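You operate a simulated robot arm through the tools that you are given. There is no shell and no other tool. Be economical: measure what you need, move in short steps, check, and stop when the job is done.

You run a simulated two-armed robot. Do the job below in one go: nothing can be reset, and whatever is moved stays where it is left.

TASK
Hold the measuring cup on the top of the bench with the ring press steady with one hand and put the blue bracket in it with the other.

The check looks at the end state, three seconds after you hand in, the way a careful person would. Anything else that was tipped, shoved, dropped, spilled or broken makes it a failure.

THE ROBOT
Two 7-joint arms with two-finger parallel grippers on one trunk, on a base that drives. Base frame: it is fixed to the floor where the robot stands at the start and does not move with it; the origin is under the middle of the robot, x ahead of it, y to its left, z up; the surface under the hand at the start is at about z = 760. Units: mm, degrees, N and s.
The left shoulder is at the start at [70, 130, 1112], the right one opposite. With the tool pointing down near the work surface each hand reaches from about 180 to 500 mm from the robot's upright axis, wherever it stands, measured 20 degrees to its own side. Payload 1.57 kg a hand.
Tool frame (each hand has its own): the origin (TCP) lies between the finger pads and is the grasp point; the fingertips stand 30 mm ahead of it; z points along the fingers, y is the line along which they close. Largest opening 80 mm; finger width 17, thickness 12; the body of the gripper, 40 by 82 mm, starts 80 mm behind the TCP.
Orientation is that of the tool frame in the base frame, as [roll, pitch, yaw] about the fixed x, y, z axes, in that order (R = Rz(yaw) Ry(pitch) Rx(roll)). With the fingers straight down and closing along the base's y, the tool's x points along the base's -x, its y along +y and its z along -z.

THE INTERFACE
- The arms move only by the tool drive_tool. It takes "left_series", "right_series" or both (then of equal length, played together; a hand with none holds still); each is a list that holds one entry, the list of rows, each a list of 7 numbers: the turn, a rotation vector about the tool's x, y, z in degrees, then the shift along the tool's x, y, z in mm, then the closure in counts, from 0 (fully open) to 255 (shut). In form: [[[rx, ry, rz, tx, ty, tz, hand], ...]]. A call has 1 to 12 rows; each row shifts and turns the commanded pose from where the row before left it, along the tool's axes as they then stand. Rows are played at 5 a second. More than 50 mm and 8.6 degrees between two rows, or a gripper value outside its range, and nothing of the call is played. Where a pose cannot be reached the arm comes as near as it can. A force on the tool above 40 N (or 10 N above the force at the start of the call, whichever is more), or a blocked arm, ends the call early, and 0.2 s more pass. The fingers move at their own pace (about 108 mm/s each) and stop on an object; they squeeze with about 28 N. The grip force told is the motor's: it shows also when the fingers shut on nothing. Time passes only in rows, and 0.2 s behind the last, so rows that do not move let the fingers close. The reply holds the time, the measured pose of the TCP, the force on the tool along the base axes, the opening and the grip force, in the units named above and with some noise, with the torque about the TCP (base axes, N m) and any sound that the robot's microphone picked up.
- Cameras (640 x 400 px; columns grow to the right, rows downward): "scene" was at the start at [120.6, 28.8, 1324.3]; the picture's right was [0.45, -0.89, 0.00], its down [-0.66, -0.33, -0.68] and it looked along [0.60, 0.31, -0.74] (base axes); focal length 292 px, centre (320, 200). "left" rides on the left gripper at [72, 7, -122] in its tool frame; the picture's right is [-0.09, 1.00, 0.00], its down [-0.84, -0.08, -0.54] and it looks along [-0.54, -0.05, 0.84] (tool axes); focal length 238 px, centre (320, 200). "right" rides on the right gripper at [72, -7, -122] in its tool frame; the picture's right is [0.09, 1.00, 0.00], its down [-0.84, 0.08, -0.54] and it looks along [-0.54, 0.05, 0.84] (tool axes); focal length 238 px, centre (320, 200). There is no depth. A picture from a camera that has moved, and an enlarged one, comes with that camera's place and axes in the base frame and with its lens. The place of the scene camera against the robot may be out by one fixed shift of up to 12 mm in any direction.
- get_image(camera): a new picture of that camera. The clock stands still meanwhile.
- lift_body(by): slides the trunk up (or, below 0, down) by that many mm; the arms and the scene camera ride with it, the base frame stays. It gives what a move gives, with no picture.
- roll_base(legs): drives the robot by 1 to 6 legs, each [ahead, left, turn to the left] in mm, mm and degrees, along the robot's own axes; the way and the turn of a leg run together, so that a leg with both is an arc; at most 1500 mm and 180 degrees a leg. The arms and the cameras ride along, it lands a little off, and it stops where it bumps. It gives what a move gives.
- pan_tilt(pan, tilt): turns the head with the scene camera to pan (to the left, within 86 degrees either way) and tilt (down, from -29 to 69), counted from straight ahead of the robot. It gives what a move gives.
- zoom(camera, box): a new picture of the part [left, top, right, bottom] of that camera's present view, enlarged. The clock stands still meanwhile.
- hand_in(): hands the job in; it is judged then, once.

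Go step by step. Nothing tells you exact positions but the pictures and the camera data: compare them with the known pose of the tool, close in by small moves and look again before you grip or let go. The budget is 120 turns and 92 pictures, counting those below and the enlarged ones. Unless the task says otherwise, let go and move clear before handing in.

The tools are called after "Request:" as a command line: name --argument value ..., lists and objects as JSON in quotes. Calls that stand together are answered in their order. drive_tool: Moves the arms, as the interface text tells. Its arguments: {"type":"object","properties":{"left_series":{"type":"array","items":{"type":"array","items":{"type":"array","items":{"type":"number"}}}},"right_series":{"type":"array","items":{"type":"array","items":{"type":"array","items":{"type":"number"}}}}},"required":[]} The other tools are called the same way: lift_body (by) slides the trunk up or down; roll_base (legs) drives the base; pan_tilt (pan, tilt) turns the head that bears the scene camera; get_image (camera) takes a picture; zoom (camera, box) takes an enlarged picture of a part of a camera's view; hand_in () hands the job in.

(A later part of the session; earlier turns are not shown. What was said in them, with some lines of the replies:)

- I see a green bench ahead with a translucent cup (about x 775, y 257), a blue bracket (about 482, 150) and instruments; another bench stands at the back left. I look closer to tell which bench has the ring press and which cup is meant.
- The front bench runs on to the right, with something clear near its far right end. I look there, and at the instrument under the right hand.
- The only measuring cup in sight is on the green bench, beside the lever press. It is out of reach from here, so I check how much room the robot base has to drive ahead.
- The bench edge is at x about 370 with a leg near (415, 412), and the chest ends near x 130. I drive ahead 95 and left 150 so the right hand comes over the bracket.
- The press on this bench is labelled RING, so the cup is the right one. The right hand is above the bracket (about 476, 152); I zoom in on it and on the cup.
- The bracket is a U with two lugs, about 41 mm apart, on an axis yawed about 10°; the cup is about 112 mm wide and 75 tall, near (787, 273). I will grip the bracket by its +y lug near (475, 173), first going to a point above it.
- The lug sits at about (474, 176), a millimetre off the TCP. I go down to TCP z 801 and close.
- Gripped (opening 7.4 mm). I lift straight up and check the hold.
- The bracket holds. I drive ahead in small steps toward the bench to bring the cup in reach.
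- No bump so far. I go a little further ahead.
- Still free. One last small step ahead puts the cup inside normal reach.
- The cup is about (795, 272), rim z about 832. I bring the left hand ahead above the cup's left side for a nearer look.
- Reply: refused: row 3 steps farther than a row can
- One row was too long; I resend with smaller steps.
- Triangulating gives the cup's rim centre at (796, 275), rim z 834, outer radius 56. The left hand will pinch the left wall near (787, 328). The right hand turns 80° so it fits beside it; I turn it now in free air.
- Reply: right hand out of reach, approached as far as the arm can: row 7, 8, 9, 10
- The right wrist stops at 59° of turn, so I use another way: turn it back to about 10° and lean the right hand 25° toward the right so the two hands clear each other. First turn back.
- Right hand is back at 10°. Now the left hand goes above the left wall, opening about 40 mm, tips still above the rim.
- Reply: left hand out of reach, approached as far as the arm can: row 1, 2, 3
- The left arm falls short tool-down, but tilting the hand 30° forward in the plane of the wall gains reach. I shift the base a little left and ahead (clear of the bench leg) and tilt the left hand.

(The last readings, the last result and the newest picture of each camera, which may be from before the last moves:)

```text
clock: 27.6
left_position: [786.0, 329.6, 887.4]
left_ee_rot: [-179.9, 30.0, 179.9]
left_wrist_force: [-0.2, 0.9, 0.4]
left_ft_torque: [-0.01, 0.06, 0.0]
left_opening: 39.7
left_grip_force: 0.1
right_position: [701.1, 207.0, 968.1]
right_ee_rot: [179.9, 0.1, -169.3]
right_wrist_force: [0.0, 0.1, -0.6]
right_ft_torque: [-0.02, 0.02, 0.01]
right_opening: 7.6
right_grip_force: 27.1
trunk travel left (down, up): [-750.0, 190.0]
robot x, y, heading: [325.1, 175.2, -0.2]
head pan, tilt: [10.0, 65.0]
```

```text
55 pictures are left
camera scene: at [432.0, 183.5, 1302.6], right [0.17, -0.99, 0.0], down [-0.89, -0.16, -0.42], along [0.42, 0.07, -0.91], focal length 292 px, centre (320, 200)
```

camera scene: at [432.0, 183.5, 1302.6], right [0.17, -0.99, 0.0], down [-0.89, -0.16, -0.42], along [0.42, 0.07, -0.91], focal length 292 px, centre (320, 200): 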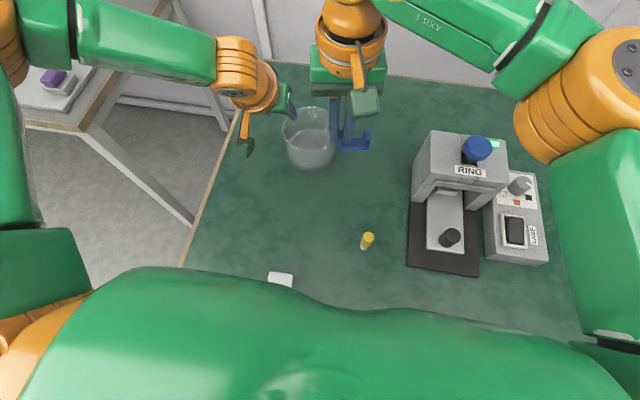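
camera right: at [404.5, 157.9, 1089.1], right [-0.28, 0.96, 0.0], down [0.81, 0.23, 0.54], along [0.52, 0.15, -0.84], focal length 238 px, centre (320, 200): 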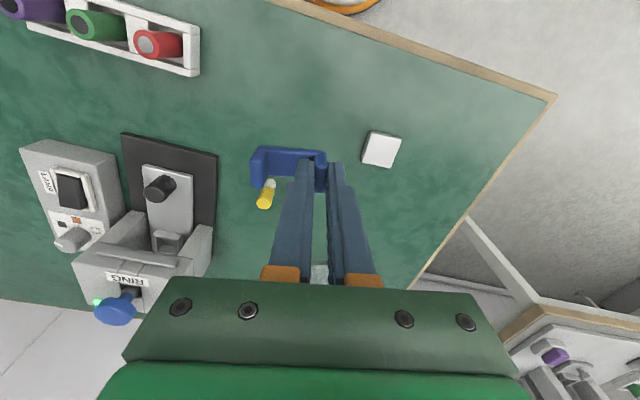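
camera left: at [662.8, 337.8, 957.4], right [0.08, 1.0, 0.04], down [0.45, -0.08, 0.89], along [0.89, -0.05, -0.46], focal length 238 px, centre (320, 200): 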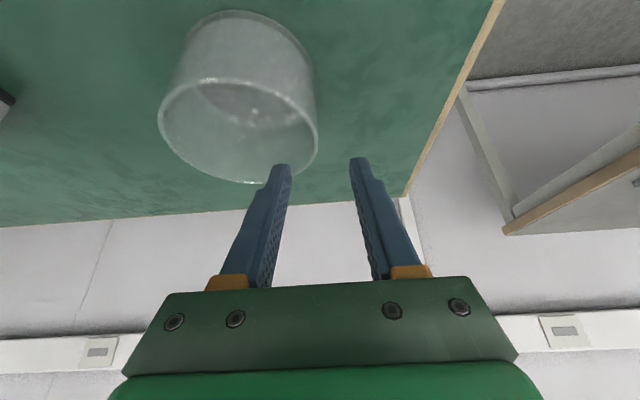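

The left hand now stands at the wall top, ready to pinch. Before that I tilt the right hand in free air (lean right 25°, forward 16°) so it reaches the cup.

Request:
drive_tool --right_series '[[[0, 0, 5.3, 0, 0, 0, 255], [0, 0, 5.3, 0, 0, 0, 255], [-6.2, -4, 0, 0, 0, 0, 255], [-6.2, -4, 0, 0, 0, 0, 255], [-6.2, -4, 0, 0, 0, 0, 255], [-6.2, -4, 0, 0, 0, 0, 255], [0, 0, 0, 0, 0, 0, 255]]]'

Request:
get_image --camera "scene"

Request:
get_image --camera "right"

```text
clock: 29.2
left_position: [786.4, 330.9, 887.1]
left_ee_rot: [-179.9, 30.0, 179.9]
left_wrist_force: [0.5, 0.0, 0.4]
left_ft_torque: [-0.01, 0.04, 0.0]
left_opening: 39.9
left_grip_force: 0.0
right_position: [702.3, 207.1, 967.0]
right_ee_rot: [154.4, 15.5, 176.6]
right_wrist_force: [-0.4, 0.9, -0.1]
right_ft_torque: [-0.04, 0.03, -0.05]
right_opening: 7.8
right_grip_force: 26.6
trunk travel left (down, up): [-750.0, 190.0]
robot x, y, heading: [325.9, 179.5, 0.3]
head pan, tilt: [10.0, 65.0]
```

```text
54 pictures are left
camera scene: at [433.1, 183.3, 1302.5], right [0.17, -0.99, 0.0], down [-0.89, -0.16, -0.42], along [0.42, 0.07, -0.91], focal length 292 px, centre (320, 200)
```

scene: 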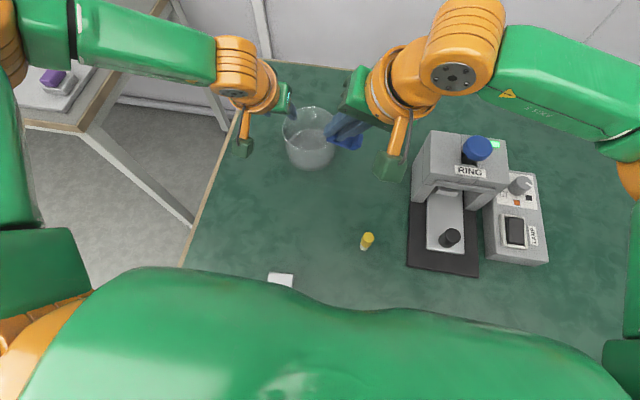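

```text
53 pictures are left
camera right: at [600.5, 154.6, 1051.0], right [-0.15, 0.91, 0.39], down [0.66, -0.21, 0.73], along [0.74, 0.36, -0.56], focal length 238 px, centre (320, 200)
```

right: 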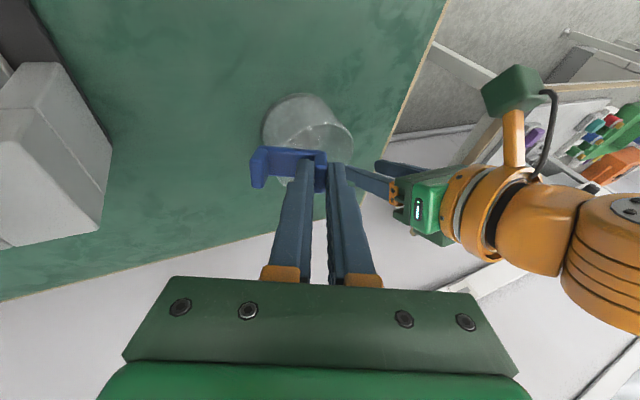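

The right hand tilts fine. Now the left hand goes down over the wall, then I look before closing.

Request:
drive_tool --left_series '[[[0, 0, 0, 11.4, -0.4, 21.7, 128], [0, 0, 0, 11.4, -0.4, 21.7, 128], [0, 0, 0, 0, 0, 0, 128]]]'

Request:
get_image --camera "left"

Request:
zoom --camera "scene" --box '[230, 70, 390, 170]'

Request:
zoom --camera "right" --box '[240, 80, 440, 205]'

```text
clock: 30.0
left_position: [773.1, 348.0, 856.6]
left_ee_rot: [-179.8, 30.0, 179.8]
left_wrist_force: [0.7, -0.8, 0.0]
left_ft_torque: [-0.02, -0.02, -0.01]
left_opening: 40.7
left_grip_force: 0.1
left hand out of reach, approached as far as the arm can: row 1, 2
right_position: [702.5, 207.0, 967.6]
right_ee_rot: [154.4, 15.5, 176.5]
right_wrist_force: [0.5, 0.3, 0.0]
right_ft_torque: [-0.06, -0.02, -0.03]
right_opening: 7.5
right_grip_force: 27.1
trunk travel left (down, up): [-750.0, 190.0]
robot x, y, heading: [322.0, 180.1, -0.2]
head pan, tilt: [10.0, 65.0]
```

```text
52 pictures are left
camera left: at [650.2, 354.8, 927.3], right [0.08, 1.0, 0.04], down [0.45, -0.08, 0.89], along [0.89, -0.05, -0.46], focal length 238 px, centre (320, 200)
```

left: 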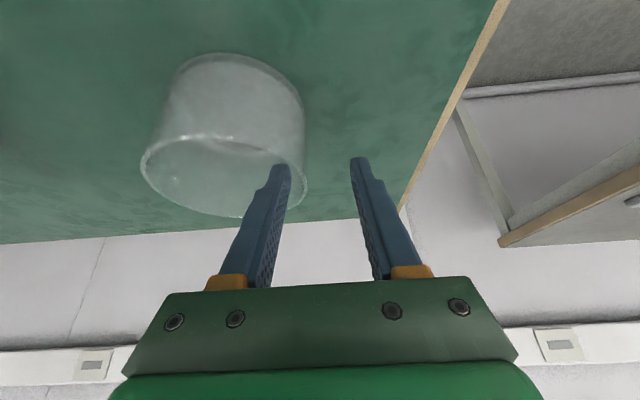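

```text
4.00 times, centred on (310, 120) of scene
camera zoom: at [433.0, 182.5, 1302.5], right [0.17, -0.99, 0.0], down [-0.89, -0.16, -0.42], along [0.42, 0.07, -0.91], focal length 1167 px, centre (360, 520)
```

zoom: 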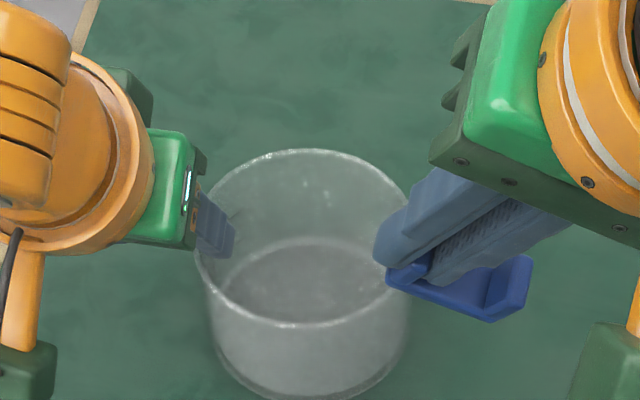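

```text
3.20 times, centred on (340, 142) of right
camera zoom: at [600.5, 154.0, 1051.1], right [-0.15, 0.91, 0.39], down [0.66, -0.2, 0.73], along [0.74, 0.36, -0.57], focal length 763 px, centre (256, 384)
```

zoom: 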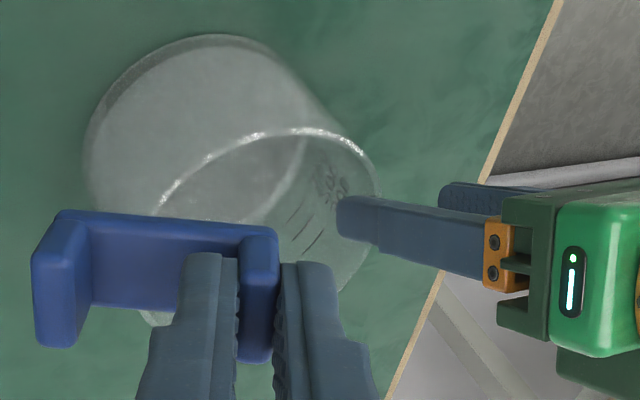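

The left arm falls short going down, so I raise both hands and lower the trunk 80 mm to bring the wrist within reach.

Request:
drive_tool --left_series '[[[0, 0, 0, -20, 0, -34.6, 128], [0, 0, 0, -20, 0, -34.6, 128], [0, 0, 0, 0, 0, 0, 128]]]' --right_series '[[[0, 0, 0, -9.3, 14.5, -30.5, 255], [0, 0, 0, -9.3, 14.5, -30.5, 255], [0, 0, 0, 0, 0, 0, 255]]]'

Request:
lift_body --by -80

Request:
get_image --camera "scene"

```text
clock: 30.8
left_position: [773.8, 345.5, 935.3]
left_ee_rot: [180.0, 29.9, 179.8]
left_wrist_force: [0.6, -0.7, -0.1]
left_ft_torque: [0.02, -0.02, -0.02]
left_opening: 39.5
left_grip_force: 0.1
right_position: [702.6, 206.9, 1036.9]
right_ee_rot: [154.4, 15.5, 176.4]
right_wrist_force: [0.2, 0.6, 0.0]
right_ft_torque: [0.03, 0.02, 0.01]
right_opening: 7.7
right_grip_force: 27.1
trunk travel left (down, up): [-750.0, 190.0]
robot x, y, heading: [320.8, 176.5, -0.3]
head pan, tilt: [10.0, 65.0]
```

```text
clock: 32.0
left_position: [772.5, 345.1, 856.4]
left_ee_rot: [-179.8, 29.9, 179.8]
left_wrist_force: [-0.6, -0.8, -0.8]
left_ft_torque: [0.0, -0.01, 0.01]
left_opening: 40.0
left_grip_force: 0.1
right_position: [702.1, 208.0, 957.0]
right_ee_rot: [154.4, 15.5, 176.5]
right_wrist_force: [-0.1, -0.1, -0.7]
right_ft_torque: [0.01, 0.02, 0.0]
right_opening: 7.5
right_grip_force: 26.5
trunk travel left (down, up): [-670.0, 270.0]
robot x, y, heading: [321.7, 181.6, 0.1]
head pan, tilt: [10.0, 65.0]
```

```text
49 pictures are left
camera scene: at [432.9, 182.9, 1222.5], right [0.17, -0.99, 0.0], down [-0.89, -0.16, -0.42], along [0.42, 0.07, -0.91], focal length 292 px, centre (320, 200)
```

scene: 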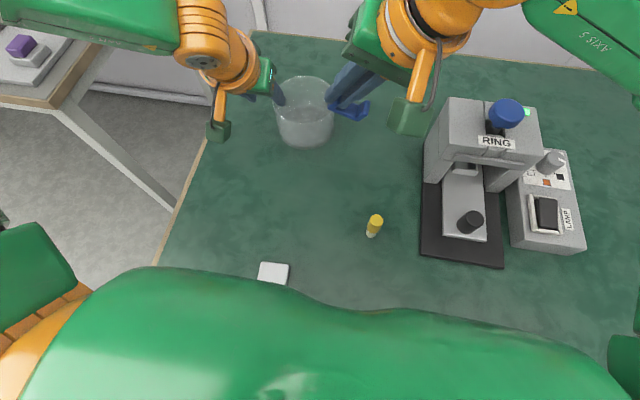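

Request:
drive_tool --left_series '[[[0, 0, 0, 0, -15.8, 0, 128], [0, 0, 0, -13, 0, 7.5, 128], [0, 0, 0, 9, 0, 15.6, 128], [0, 0, 0, 0, 0, 0, 128]]]'

Request:
get_image --camera "left"

Request:
zoom --camera "scene" --box '[220, 60, 380, 160]'

Request:
get_image --camera "right"

```text
clock: 33.0
left_position: [788.7, 329.6, 838.2]
left_ee_rot: [180.0, 30.0, 179.7]
left_wrist_force: [-0.4, -0.1, 0.8]
left_ft_torque: [0.01, -0.01, -0.01]
left_opening: 39.7
left_grip_force: 0.0
right_position: [701.6, 206.3, 956.6]
right_ee_rot: [154.4, 15.5, 176.5]
right_wrist_force: [0.5, 0.2, 0.4]
right_ft_torque: [-0.03, -0.01, -0.02]
right_opening: 7.6
right_grip_force: 27.0
trunk travel left (down, up): [-670.0, 270.0]
robot x, y, heading: [320.9, 181.2, -0.1]
head pan, tilt: [10.0, 65.0]
```

```text
48 pictures are left
camera left: at [665.5, 337.0, 908.4], right [0.08, 1.0, 0.05], down [0.45, -0.08, 0.89], along [0.89, -0.05, -0.46], focal length 238 px, centre (320, 200)
```

left: 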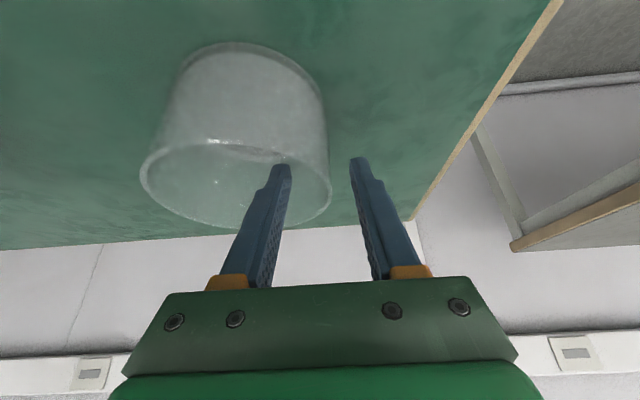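

```text
4.00 times, centred on (300, 110) of scene
camera zoom: at [432.8, 182.8, 1222.6], right [0.17, -0.99, 0.0], down [-0.89, -0.16, -0.42], along [0.42, 0.07, -0.91], focal length 1167 px, centre (400, 560)
```

zoom: 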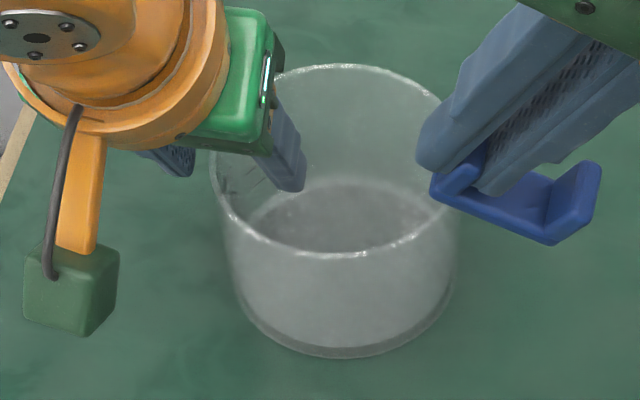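

```text
46 pictures are left
camera right: at [600.9, 154.3, 1040.4], right [-0.15, 0.91, 0.39], down [0.66, -0.2, 0.73], along [0.74, 0.36, -0.57], focal length 238 px, centre (320, 200)
```

right: 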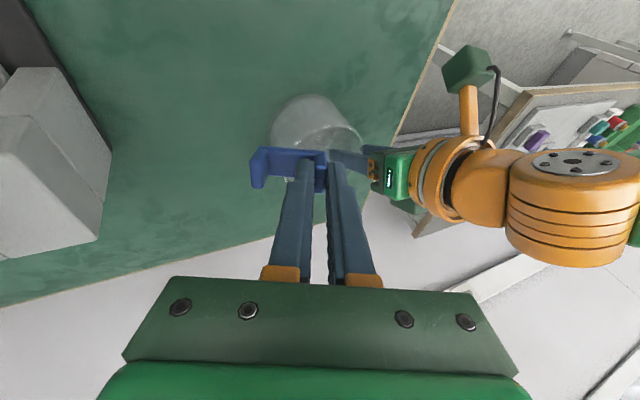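

The inner finger is inside the cup, the outer one outside. I zoom to measure the wall's place before closing.

Request:
zoom --camera "left" --box '[130, 130, 370, 280]'

Request:
zoom --camera "right" --box '[240, 80, 420, 192]'

```text
2.67 times, centred on (250, 205) of left
camera zoom: at [665.5, 337.0, 908.4], right [0.08, 1.0, 0.05], down [0.45, -0.08, 0.89], along [0.89, -0.05, -0.46], focal length 636 px, centre (507, 187)
```

zoom: 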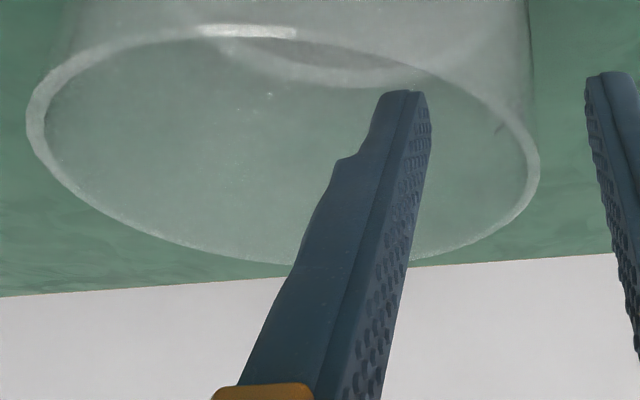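

```text
3.56 times, centred on (330, 136) of right
camera zoom: at [600.9, 154.3, 1040.4], right [-0.15, 0.91, 0.39], down [0.66, -0.2, 0.73], along [0.74, 0.36, -0.57], focal length 848 px, centre (284, 428)
```

zoom: 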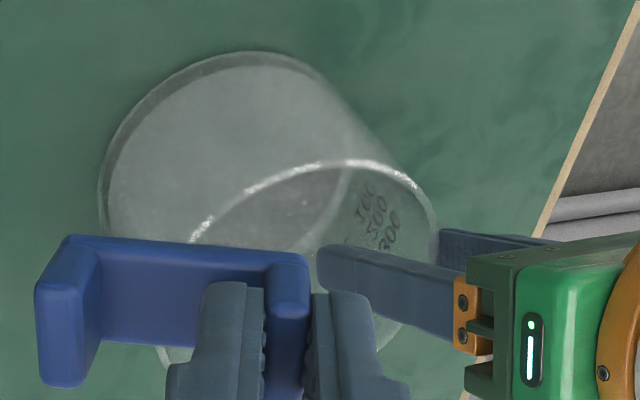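

The rim centre is now measured at (800, 281), so the wall is about 6 mm to the left of the TCP. I centre on it and close gently.

Request:
drive_tool --left_series '[[[0, 0, 0, -3.5, 6.3, 2, 128], [0, 0, 0, 0, 0, 0, 180], [0, 0, 0, 0, 0, 0, 215], [0, 0, 0, 0, 0, 0, 235], [0, 0, 0, 0, 0, 0, 255], [0, 0, 0, 0, 0, 0, 255]]]'

Request:
get_image --camera "left"

Request:
zoom --camera "scene" --box '[220, 60, 380, 160]'

```text
clock: 34.4
left_position: [791.5, 336.5, 839.5]
left_ee_rot: [-179.9, 30.0, 179.8]
left_wrist_force: [0.2, 1.2, 1.7]
left_ft_torque: [0.11, 0.02, 0.0]
left_opening: 6.2
left_grip_force: 26.0
right_position: [703.0, 206.1, 957.2]
right_ee_rot: [154.3, 15.5, 176.5]
right_wrist_force: [-0.2, 0.4, -0.5]
right_ft_torque: [0.03, -0.01, 0.03]
right_opening: 7.4
right_grip_force: 26.1
trunk travel left (down, up): [-670.0, 270.0]
robot x, y, heading: [318.5, 180.8, -0.1]
head pan, tilt: [10.0, 65.0]
```

```text
43 pictures are left
camera left: at [669.8, 343.1, 908.8], right [0.08, 1.0, 0.05], down [0.45, -0.08, 0.89], along [0.89, -0.05, -0.46], focal length 238 px, centre (320, 200)
```

left: 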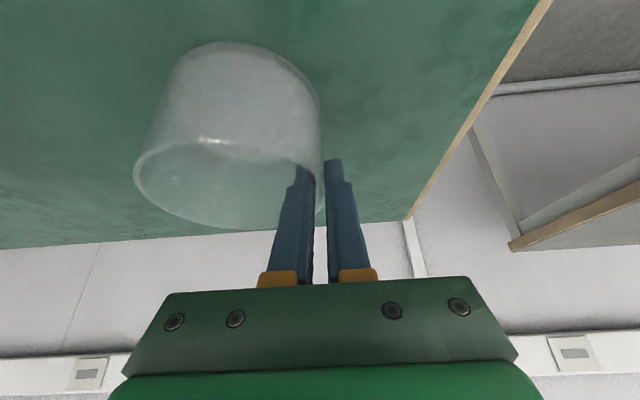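

```text
4.00 times, centred on (300, 110) of scene
camera zoom: at [432.8, 182.9, 1222.6], right [0.17, -0.99, 0.0], down [-0.89, -0.16, -0.42], along [0.42, 0.07, -0.91], focal length 1167 px, centre (400, 560)
```

zoom: 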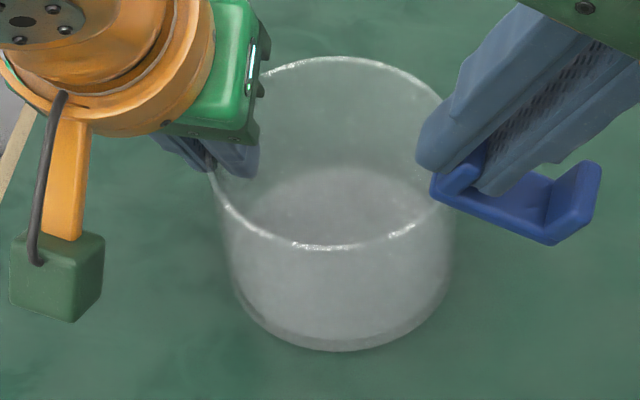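

The cup is held. Now the right hand carries the bracket over the cup, still high.

Request:
drive_tool --right_series '[[[0, 0, 0, -26.2, 17.1, 16.3, 255], [0, 0, 0, -26.2, 17.1, 16.3, 255], [0, 0, 0, -26.2, 17.1, 16.3, 255], [0, 0, 0, 0, 0, 0, 255]]]'

Request:
get_image --camera "right"

Request:
get_image --camera "scene"

```text
clock: 35.4
left_position: [792.7, 336.3, 840.1]
left_ee_rot: [-179.9, 30.1, 179.9]
left_wrist_force: [0.0, 1.0, 1.5]
left_ft_torque: [0.08, 0.1, 0.04]
left_opening: 6.1
left_grip_force: 25.5
right_position: [787.1, 268.1, 956.6]
right_ee_rot: [154.6, 15.5, 176.7]
right_wrist_force: [0.7, 0.2, 0.1]
right_ft_torque: [0.03, 0.0, 0.01]
right_opening: 7.6
right_grip_force: 26.8
trunk travel left (down, up): [-670.0, 270.0]
robot x, y, heading: [319.9, 182.2, -0.0]
head pan, tilt: [10.0, 65.0]
```

```text
41 pictures are left
camera right: at [685.6, 216.4, 1039.5], right [-0.15, 0.91, 0.39], down [0.66, -0.2, 0.73], along [0.74, 0.36, -0.57], focal length 238 px, centre (320, 200)
```

right: 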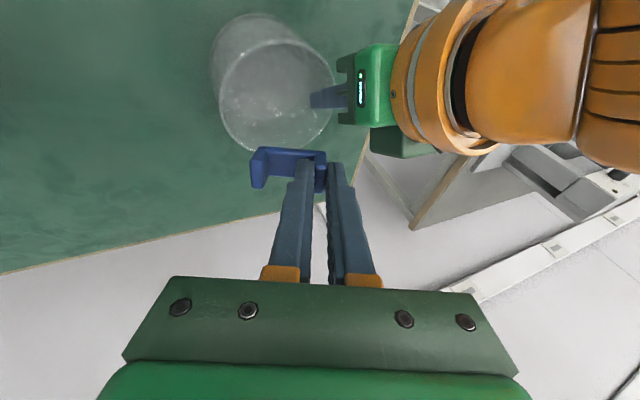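

```text
40 pictures are left
camera scene: at [432.8, 182.8, 1222.6], right [0.17, -0.99, 0.0], down [-0.89, -0.16, -0.42], along [0.42, 0.07, -0.91], focal length 292 px, centre (320, 200)
```

scene: 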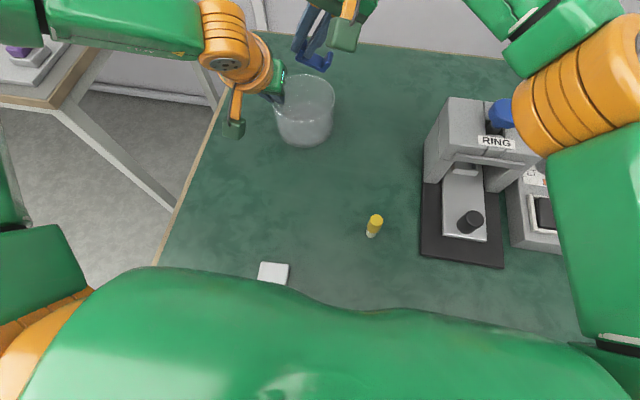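

The right elbow looks close to the press's blue knob. I pan the head to check the clearance before going any lower.

Request:
pan_tilt --pan -30 --tilt 45

Request:
get_image --camera "scene"

```text
clock: 36.5
left_position: [793.7, 335.7, 838.0]
left_ee_rot: [-179.9, 30.1, 179.8]
left_wrist_force: [1.6, 1.3, 3.0]
left_ft_torque: [0.16, -0.01, -0.05]
left_opening: 6.1
left_grip_force: 26.1
right_position: [788.0, 268.3, 956.7]
right_ee_rot: [154.5, 15.5, 176.5]
right_wrist_force: [0.8, -0.2, -0.4]
right_ft_torque: [0.0, 0.01, -0.01]
right_opening: 7.4
right_grip_force: 26.8
trunk travel left (down, up): [-670.0, 270.0]
robot x, y, heading: [321.7, 179.1, -0.2]
head pan, tilt: [-30.0, 45.0]
```

```text
39 pictures are left
camera scene: at [443.4, 132.0, 1247.6], right [-0.5, -0.87, 0.0], down [-0.61, 0.35, -0.71], along [0.61, -0.35, -0.71], focal length 292 px, centre (320, 200)
```

scene: 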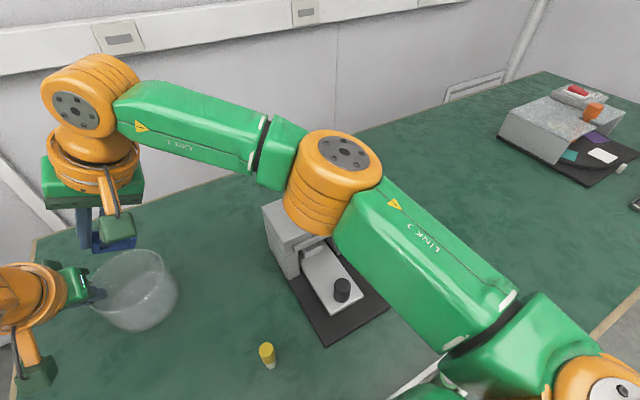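

Request:
zoom --camera "scene" --box '[240, 120, 400, 220]'

Request:
pan_tilt --pan 10 --tilt 65

Request:
zoom --camera "scene" --box '[400, 40, 600, 165]'

```text
4.00 times, centred on (320, 170) of scene
camera zoom: at [443.4, 132.0, 1247.6], right [-0.5, -0.87, 0.0], down [-0.61, 0.35, -0.71], along [0.61, -0.35, -0.71], focal length 1167 px, centre (320, 320)
```

zoom: 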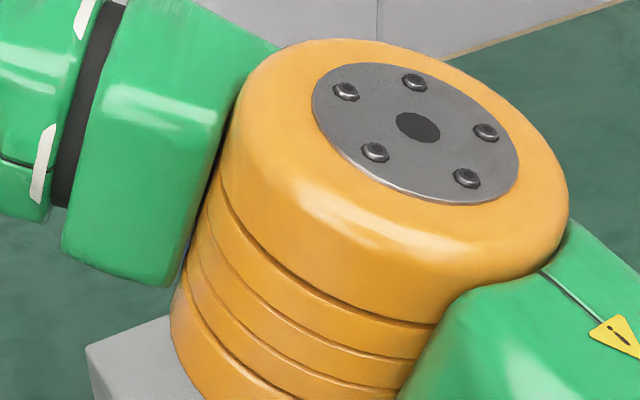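

```text
clock: 37.5
left_position: [793.0, 336.1, 839.4]
left_ee_rot: [180.0, 30.1, 179.8]
left_wrist_force: [2.1, 1.2, 4.5]
left_ft_torque: [0.1, 0.03, -0.01]
left_opening: 6.4
left_grip_force: 26.1
right_position: [787.9, 268.4, 955.4]
right_ee_rot: [154.5, 15.5, 176.5]
right_wrist_force: [-0.3, 0.1, -0.2]
right_ft_torque: [0.03, 0.0, -0.01]
right_opening: 7.2
right_grip_force: 26.8
trunk travel left (down, up): [-670.0, 270.0]
robot x, y, heading: [325.8, 180.0, 0.0]
head pan, tilt: [10.0, 65.0]
```

```text
3.20 times, centred on (500, 102) of scene
camera zoom: at [432.8, 183.0, 1222.6], right [0.17, -0.99, 0.0], down [-0.89, -0.15, -0.42], along [0.42, 0.07, -0.91], focal length 934 px, centre (-256, 512)
```

zoom: 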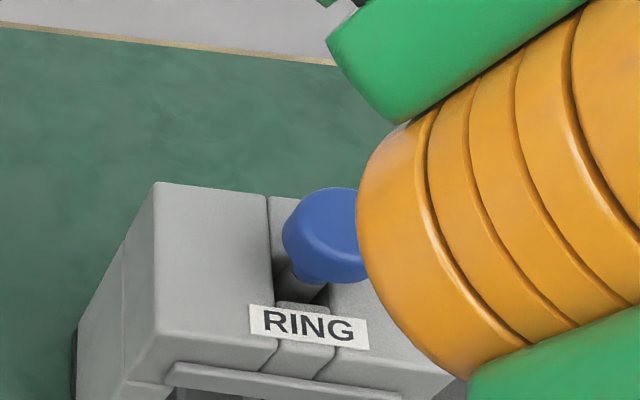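

The elbow stands beside the press head with some room. I lower the right hand 30 mm and check the elbow again.

Request:
drive_tool --right_series '[[[0, 0, 0, 8, -12.5, 26.1, 255], [0, 0, 0, 0, 0, 0, 255]]]'

Request:
zoom --camera "scene" --box '[400, 40, 600, 165]'

Request:
get_image --camera "right"

```text
clock: 38.1
left_position: [792.5, 334.7, 838.1]
left_ee_rot: [-179.9, 30.1, 179.9]
left_wrist_force: [1.4, 0.6, 2.6]
left_ft_torque: [0.08, 0.08, 0.04]
left_opening: 6.4
left_grip_force: 26.5
right_position: [787.4, 269.1, 926.9]
right_ee_rot: [154.5, 15.5, 176.5]
right_wrist_force: [-0.2, -0.4, 0.7]
right_ft_torque: [-0.01, -0.02, 0.0]
right_opening: 7.6
right_grip_force: 26.5
trunk travel left (down, up): [-670.0, 270.0]
robot x, y, heading: [321.1, 176.5, -0.0]
head pan, tilt: [10.0, 65.0]
```

```text
3.20 times, centred on (500, 102) of scene
camera zoom: at [432.4, 183.0, 1222.6], right [0.17, -0.99, 0.0], down [-0.89, -0.16, -0.42], along [0.42, 0.07, -0.91], focal length 934 px, centre (-256, 512)
```

zoom: 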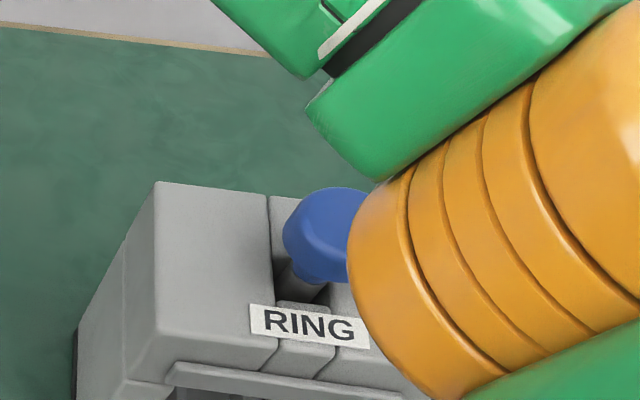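

```text
35 pictures are left
camera right: at [686.7, 216.6, 1010.1], right [-0.15, 0.91, 0.39], down [0.66, -0.2, 0.73], along [0.74, 0.36, -0.57], focal length 238 px, centre (320, 200)
```

right: 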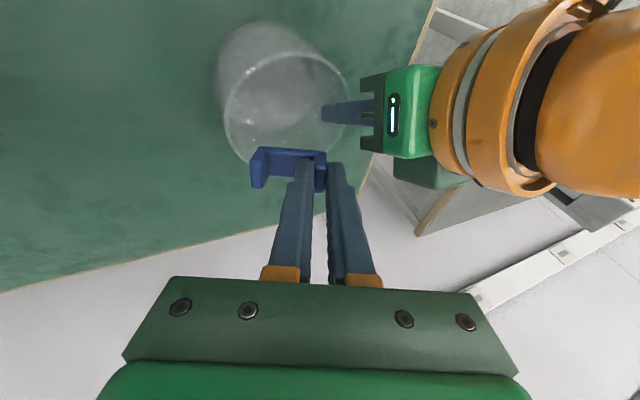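

Request:
drive_tool --right_series '[[[0, 0, 0, 6.7, -10.4, 21.7, 255], [0, 0, 0, 0, 0, 0, 255]]]'

Request:
zoom --camera "scene" --box '[400, 40, 600, 165]'

Request:
pan_tilt --pan -30 --tilt 45

Request:
zoom --camera "scene" --box '[210, 110, 410, 235]'

```text
clock: 38.7
left_position: [792.9, 336.7, 839.6]
left_ee_rot: [-179.9, 30.0, 179.9]
left_wrist_force: [-0.4, 0.2, 2.2]
left_ft_torque: [0.12, 0.08, 0.0]
left_opening: 6.3
left_grip_force: 26.2
right_position: [788.2, 268.5, 901.4]
right_ee_rot: [154.5, 15.5, 176.5]
right_wrist_force: [-0.2, -0.3, 0.1]
right_ft_torque: [-0.02, -0.01, 0.02]
right_opening: 7.6
right_grip_force: 27.0
trunk travel left (down, up): [-670.0, 270.0]
robot x, y, heading: [321.6, 177.9, -0.2]
head pan, tilt: [10.0, 65.0]
```

```text
3.20 times, centred on (500, 102) of scene
camera zoom: at [432.4, 182.9, 1222.6], right [0.17, -0.99, 0.0], down [-0.89, -0.16, -0.42], along [0.42, 0.07, -0.91], focal length 934 px, centre (-256, 512)
```

zoom: 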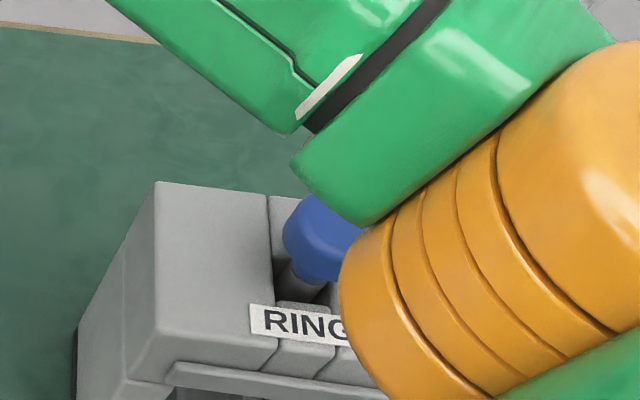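

```text
clock: 39.8
left_position: [793.6, 336.6, 838.7]
left_ee_rot: [-179.9, 30.0, 179.8]
left_wrist_force: [-0.2, 1.0, 1.3]
left_ft_torque: [0.14, 0.13, -0.06]
left_opening: 6.2
left_grip_force: 25.8
right_position: [788.2, 268.3, 900.5]
right_ee_rot: [154.4, 15.5, 176.5]
right_wrist_force: [-0.2, 0.1, 0.5]
right_ft_torque: [0.04, 0.0, 0.0]
right_opening: 7.5
right_grip_force: 27.0
trunk travel left (down, up): [-670.0, 270.0]
robot x, y, heading: [323.3, 181.4, -0.1]
head pan, tilt: [-30.0, 45.0]
```

```text
3.20 times, centred on (310, 172) of scene
camera zoom: at [443.0, 131.8, 1247.6], right [-0.5, -0.87, 0.0], down [-0.61, 0.35, -0.71], along [0.61, -0.35, -0.71], focal length 934 px, centre (352, 288)
```

zoom: 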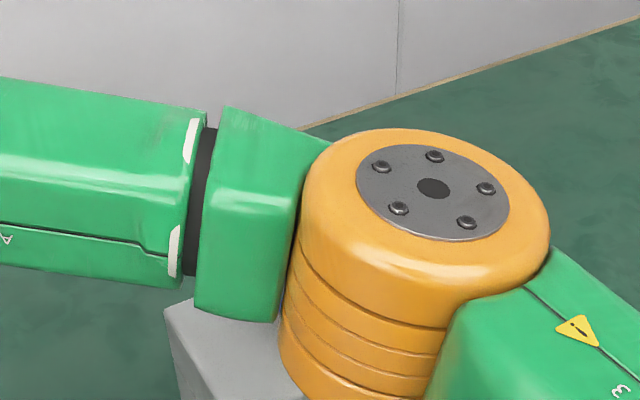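

The knob is at about (738, -8, 918) and the elbow has roughly 20 mm of room; I lower only a bit more while drawing back and left, which keeps the elbow away from the press.

Request:
drive_tool --right_series '[[[0, 0, 0, 12, 7, 0.1, 255], [0, 0, 0, 3.4, -4.7, 10.9, 255], [0, 0, 0, 3.3, -4.7, 10.9, 255], [0, 0, 0, 0, 0, 0, 255]]]'

Request:
zoom --camera "scene" --box '[210, 110, 410, 235]'

Request:
get_image --camera "right"

Request:
pan_tilt --pan 10 --tilt 60

Request:
get_image --camera "scene"

```text
clock: 40.8
left_position: [792.5, 336.0, 838.6]
left_ee_rot: [-180.0, 30.0, 180.0]
left_wrist_force: [-1.2, 0.6, 1.9]
left_ft_torque: [0.06, 0.13, -0.01]
left_opening: 6.2
left_grip_force: 26.3
right_position: [776.2, 277.8, 875.6]
right_ee_rot: [154.5, 15.5, 176.5]
right_wrist_force: [-0.3, -0.7, -0.3]
right_ft_torque: [-0.02, 0.0, -0.01]
right_opening: 7.6
right_grip_force: 27.0
trunk travel left (down, up): [-670.0, 270.0]
robot x, y, heading: [324.4, 179.6, 0.0]
head pan, tilt: [-30.0, 45.0]
```

```text
3.20 times, centred on (310, 172) of scene
camera zoom: at [443.0, 131.7, 1247.6], right [-0.5, -0.87, 0.0], down [-0.61, 0.35, -0.71], along [0.61, -0.35, -0.71], focal length 934 px, centre (352, 288)
```

zoom: 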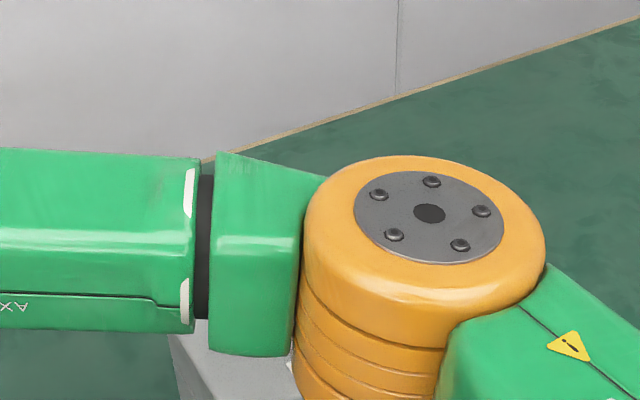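

```text
31 pictures are left
camera right: at [674.4, 224.7, 960.0], right [-0.15, 0.91, 0.39], down [0.66, -0.2, 0.73], along [0.74, 0.36, -0.57], focal length 238 px, centre (320, 200)
```

right: 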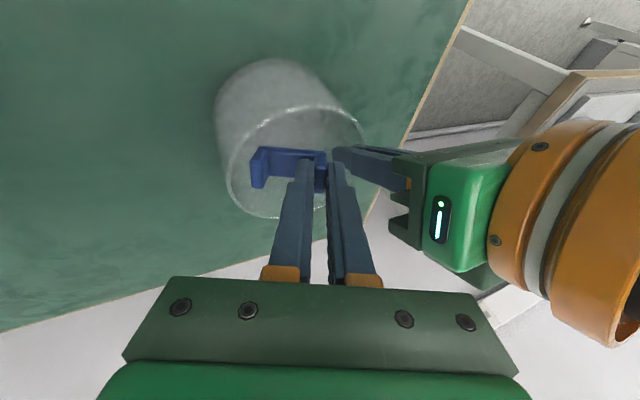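

```text
clock: 41.9
left_position: [793.1, 336.6, 839.7]
left_ee_rot: [-179.9, 30.1, 180.0]
left_wrist_force: [0.0, -0.6, 0.9]
left_ft_torque: [0.06, 0.11, -0.01]
left_opening: 6.5
left_grip_force: 26.0
right_position: [776.2, 277.5, 875.9]
right_ee_rot: [154.5, 15.5, 176.5]
right_wrist_force: [0.0, 0.2, 0.0]
right_ft_torque: [-0.02, 0.0, -0.02]
right_opening: 7.5
right_grip_force: 26.5
trunk travel left (down, up): [-670.0, 270.0]
robot x, y, heading: [322.1, 180.3, -0.1]
head pan, tilt: [10.0, 60.0]
```

```text
30 pictures are left
camera scene: at [438.4, 183.9, 1228.2], right [0.17, -0.99, 0.0], down [-0.85, -0.15, -0.5], along [0.49, 0.09, -0.87], focal length 292 px, centre (320, 200)
```

scene: 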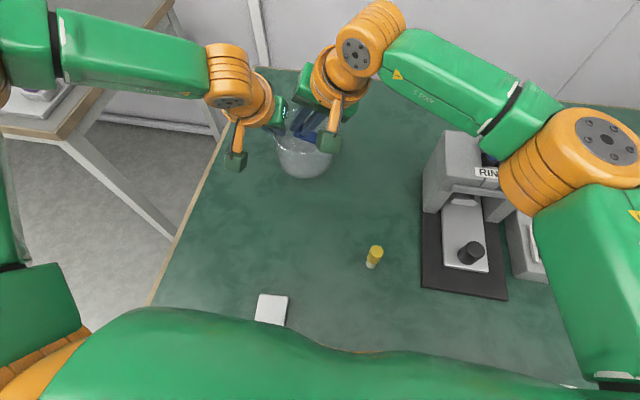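

Request:
zoom --camera "scene" --box '[410, 90, 570, 215]'

Request:
zoom --camera "scene" --box '[230, 80, 390, 180]'

```text
3.20 times, centred on (490, 152) of scene
camera zoom: at [438.4, 183.9, 1228.2], right [0.17, -0.99, 0.0], down [-0.85, -0.15, -0.5], along [0.49, 0.09, -0.87], focal length 934 px, centre (-224, 352)
```

zoom: 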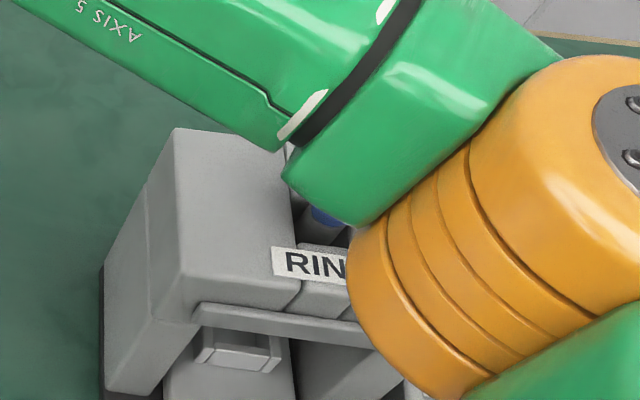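

```text
4.00 times, centred on (310, 130) of scene
camera zoom: at [438.4, 183.9, 1228.2], right [0.17, -0.99, 0.0], down [-0.85, -0.15, -0.5], along [0.49, 0.09, -0.87], focal length 1167 px, centre (360, 480)
```

zoom: 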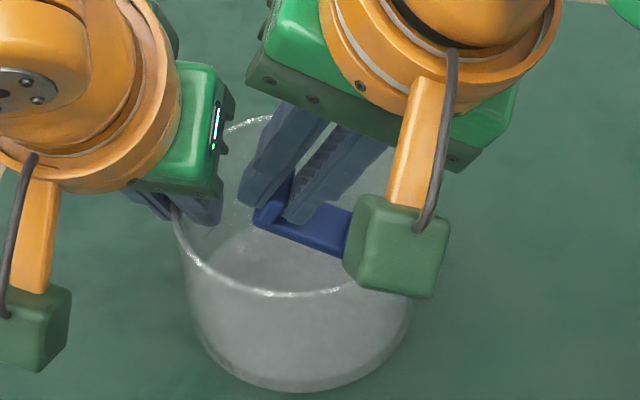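

The bracket hangs inside the rim with its low end about 55 mm above the floor of the cup, and the press is untouched. I release it here by opening slightly.

Request:
drive_tool --right_series '[[[0, 0, 0, 0, 0, 0, 225], [0, 0, 0, 0, 0, 0, 185], [0, 0, 0, 0, 0, 0, 185], [0, 0, 0, 0, 0, 0, 185]]]'

Request:
get_image --camera "right"

Request:
zoom --camera "scene" --box '[230, 80, 390, 180]'

```text
clock: 42.9
left_position: [793.0, 336.5, 838.7]
left_ee_rot: [-179.8, 30.0, 179.9]
left_wrist_force: [-1.0, 0.2, 1.2]
left_ft_torque: [0.07, 0.09, -0.01]
left_opening: 6.2
left_grip_force: 26.2
right_position: [776.1, 276.7, 876.3]
right_ee_rot: [154.4, 15.4, 176.5]
right_wrist_force: [-0.2, 0.1, -0.4]
right_ft_torque: [-0.01, 0.01, 0.02]
right_opening: 22.0
right_grip_force: 0.1
trunk travel left (down, up): [-670.0, 270.0]
robot x, y, heading: [326.1, 178.8, -0.2]
head pan, tilt: [10.0, 60.0]
```

```text
27 pictures are left
camera right: at [674.5, 224.7, 960.1], right [-0.15, 0.91, 0.39], down [0.66, -0.2, 0.73], along [0.74, 0.36, -0.57], focal length 238 px, centre (320, 200)
```

right: 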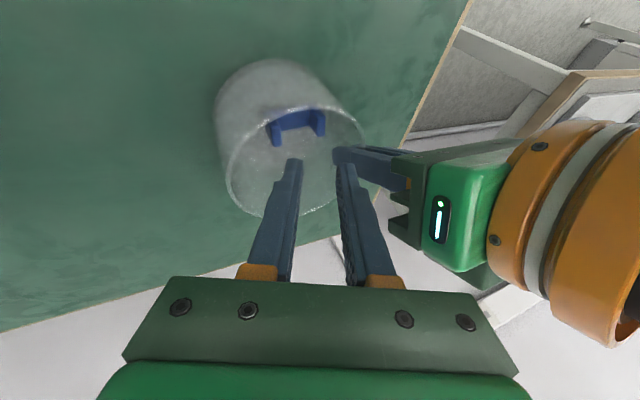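

```text
4.00 times, centred on (310, 130) of scene
camera zoom: at [438.4, 183.9, 1228.2], right [0.17, -0.99, 0.0], down [-0.85, -0.15, -0.5], along [0.49, 0.09, -0.87], focal length 1167 px, centre (360, 480)
```

zoom: 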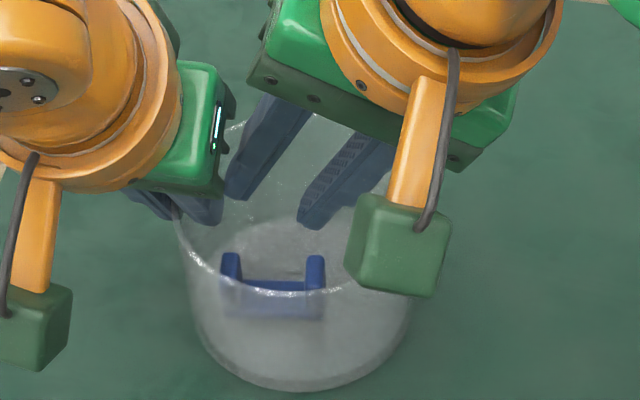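

The bracket lies flat in the cup. The right hand withdraws along its way in, then the left hand will let go.

Request:
drive_tool --right_series '[[[0, 0, 0, -10.7, 16.6, -34.8, 185], [0, 0, 0, -10.7, 16.6, -34.8, 185], [0, 0, 0, 26.2, -17.1, -16.3, 185], [0, 0, 0, 26.2, -17.1, -16.3, 185], [0, 0, 0, 26.2, -17.1, -16.3, 185], [0, 0, 0, 0, 0, 0, 185]]]'

Request:
drive_tool --left_series '[[[0, 0, 0, 0, 0, 0, 235], [0, 0, 0, 0, 0, 0, 205], [0, 0, 0, 0, 0, 0, 165], [0, 0, 0, 0, 0, 0, 165]]]'

Request:
get_image --camera "left"

Request:
get_image --camera "scene"

```text
clock: 44.3
left_position: [792.0, 334.9, 839.1]
left_ee_rot: [-179.9, 30.0, 179.9]
left_wrist_force: [-1.4, -0.9, 0.9]
left_ft_torque: [0.04, 0.19, -0.02]
left_opening: 6.2
left_grip_force: 26.5
right_position: [688.5, 214.0, 954.6]
right_ee_rot: [154.4, 15.5, 176.6]
right_wrist_force: [0.3, 0.1, 0.8]
right_ft_torque: [0.01, 0.01, 0.01]
right_opening: 22.1
right_grip_force: 0.1
trunk travel left (down, up): [-670.0, 270.0]
robot x, y, heading: [321.6, 180.3, -0.3]
head pan, tilt: [10.0, 60.0]
```

```text
clock: 45.3
left_position: [793.4, 337.3, 838.9]
left_ee_rot: [-180.0, 30.0, 179.9]
left_wrist_force: [-0.9, -0.9, -0.3]
left_ft_torque: [0.01, -0.03, -0.01]
left_opening: 28.3
left_grip_force: 0.0
right_position: [690.0, 214.7, 955.3]
right_ee_rot: [154.3, 15.4, 176.5]
right_wrist_force: [-0.5, -0.2, 1.3]
right_ft_torque: [0.01, -0.02, 0.02]
right_opening: 22.1
right_grip_force: 0.1
trunk travel left (down, up): [-670.0, 270.0]
robot x, y, heading: [325.9, 181.8, -0.1]
head pan, tilt: [10.0, 60.0]
```

```text
25 pictures are left
camera left: at [669.9, 343.1, 908.7], right [0.08, 1.0, 0.05], down [0.45, -0.08, 0.89], along [0.89, -0.05, -0.46], focal length 238 px, centre (320, 200)
```

left: 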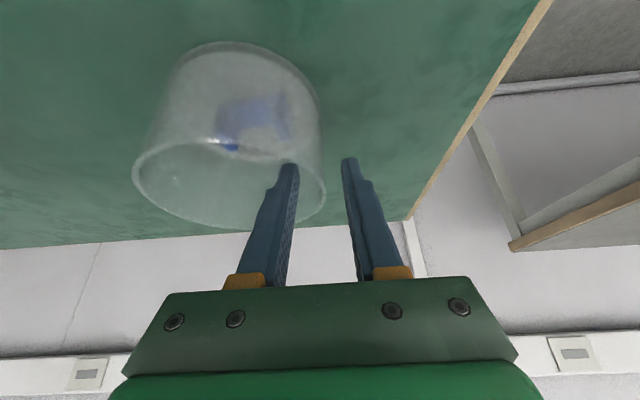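

```text
24 pictures are left
camera scene: at [438.8, 184.0, 1228.1], right [0.17, -0.99, 0.0], down [-0.85, -0.15, -0.5], along [0.49, 0.09, -0.87], focal length 292 px, centre (320, 200)
```

scene: 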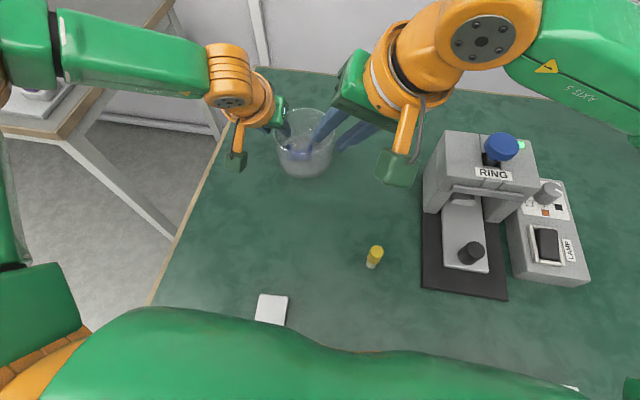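

Both fingers are free of the wall. The left hand now goes straight up and back.

Request:
drive_tool --left_series '[[[0, 0, 0, -15, 0, -26, 165], [0, 0, 0, -20, 0, -34.6, 165], [0, 0, 0, 34, 20, -20, 165], [0, 0, 0, 34, 20, -20, 165], [0, 0, 0, 0, 0, 0, 165]]]'

Request:
get_image --camera "scene"

Request:
zoom --camera "right" --box '[200, 40, 440, 190]'

```text
clock: 46.5
left_position: [711.8, 376.6, 906.9]
left_ee_rot: [179.9, 30.0, 179.8]
left_wrist_force: [-0.1, -0.9, -0.3]
left_ft_torque: [0.06, 0.02, -0.01]
left_opening: 28.2
left_grip_force: 0.1
right_position: [690.6, 213.5, 954.6]
right_ee_rot: [154.3, 15.3, 176.5]
right_wrist_force: [0.5, -0.6, 0.6]
right_ft_torque: [-0.02, 0.02, -0.01]
right_opening: 22.2
right_grip_force: 0.0
trunk travel left (down, up): [-670.0, 270.0]
robot x, y, heading: [323.6, 179.7, -0.2]
head pan, tilt: [10.0, 60.0]
```

```text
23 pictures are left
camera scene: at [439.8, 183.3, 1228.0], right [0.17, -0.99, 0.0], down [-0.85, -0.15, -0.5], along [0.49, 0.09, -0.87], focal length 292 px, centre (320, 200)
```

scene: 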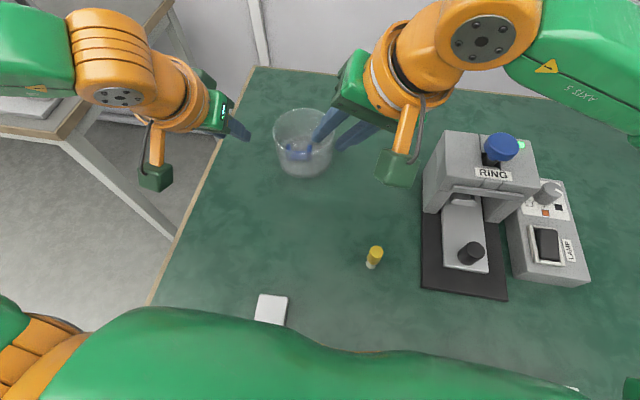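

```text
2.67 times, centred on (320, 115) of right
camera zoom: at [588.9, 161.1, 1038.5], right [-0.15, 0.91, 0.39], down [0.66, -0.2, 0.73], along [0.74, 0.36, -0.57], focal length 636 px, centre (320, 427)
```

zoom: 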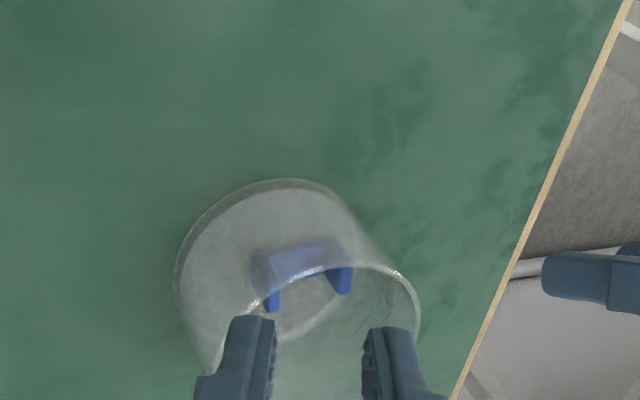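

The cup stands upright with the bracket lying in it, both hands are clear, and the press, the vial and the white block have not moved. I hand in.

Request:
hand_in

```text
The job is handed in.
```

The blue bracket is lying flat in the measuring cup on the ring-press bench. The left hand held the cup while the right hand let the bracket go from about 55 mm above the cup floor, and both hands were clear before I handed in.

- **Cup position:** the cup measured about 7 mm from my first estimate just before I gripped it, so the left hand may have nudged it slightly. It stayed upright.
- **Not checked:** the press, vial and white block looked unmoved at the end. The rack with the red, green and purple pieces was hidden under the chest, so I could not confirm it.
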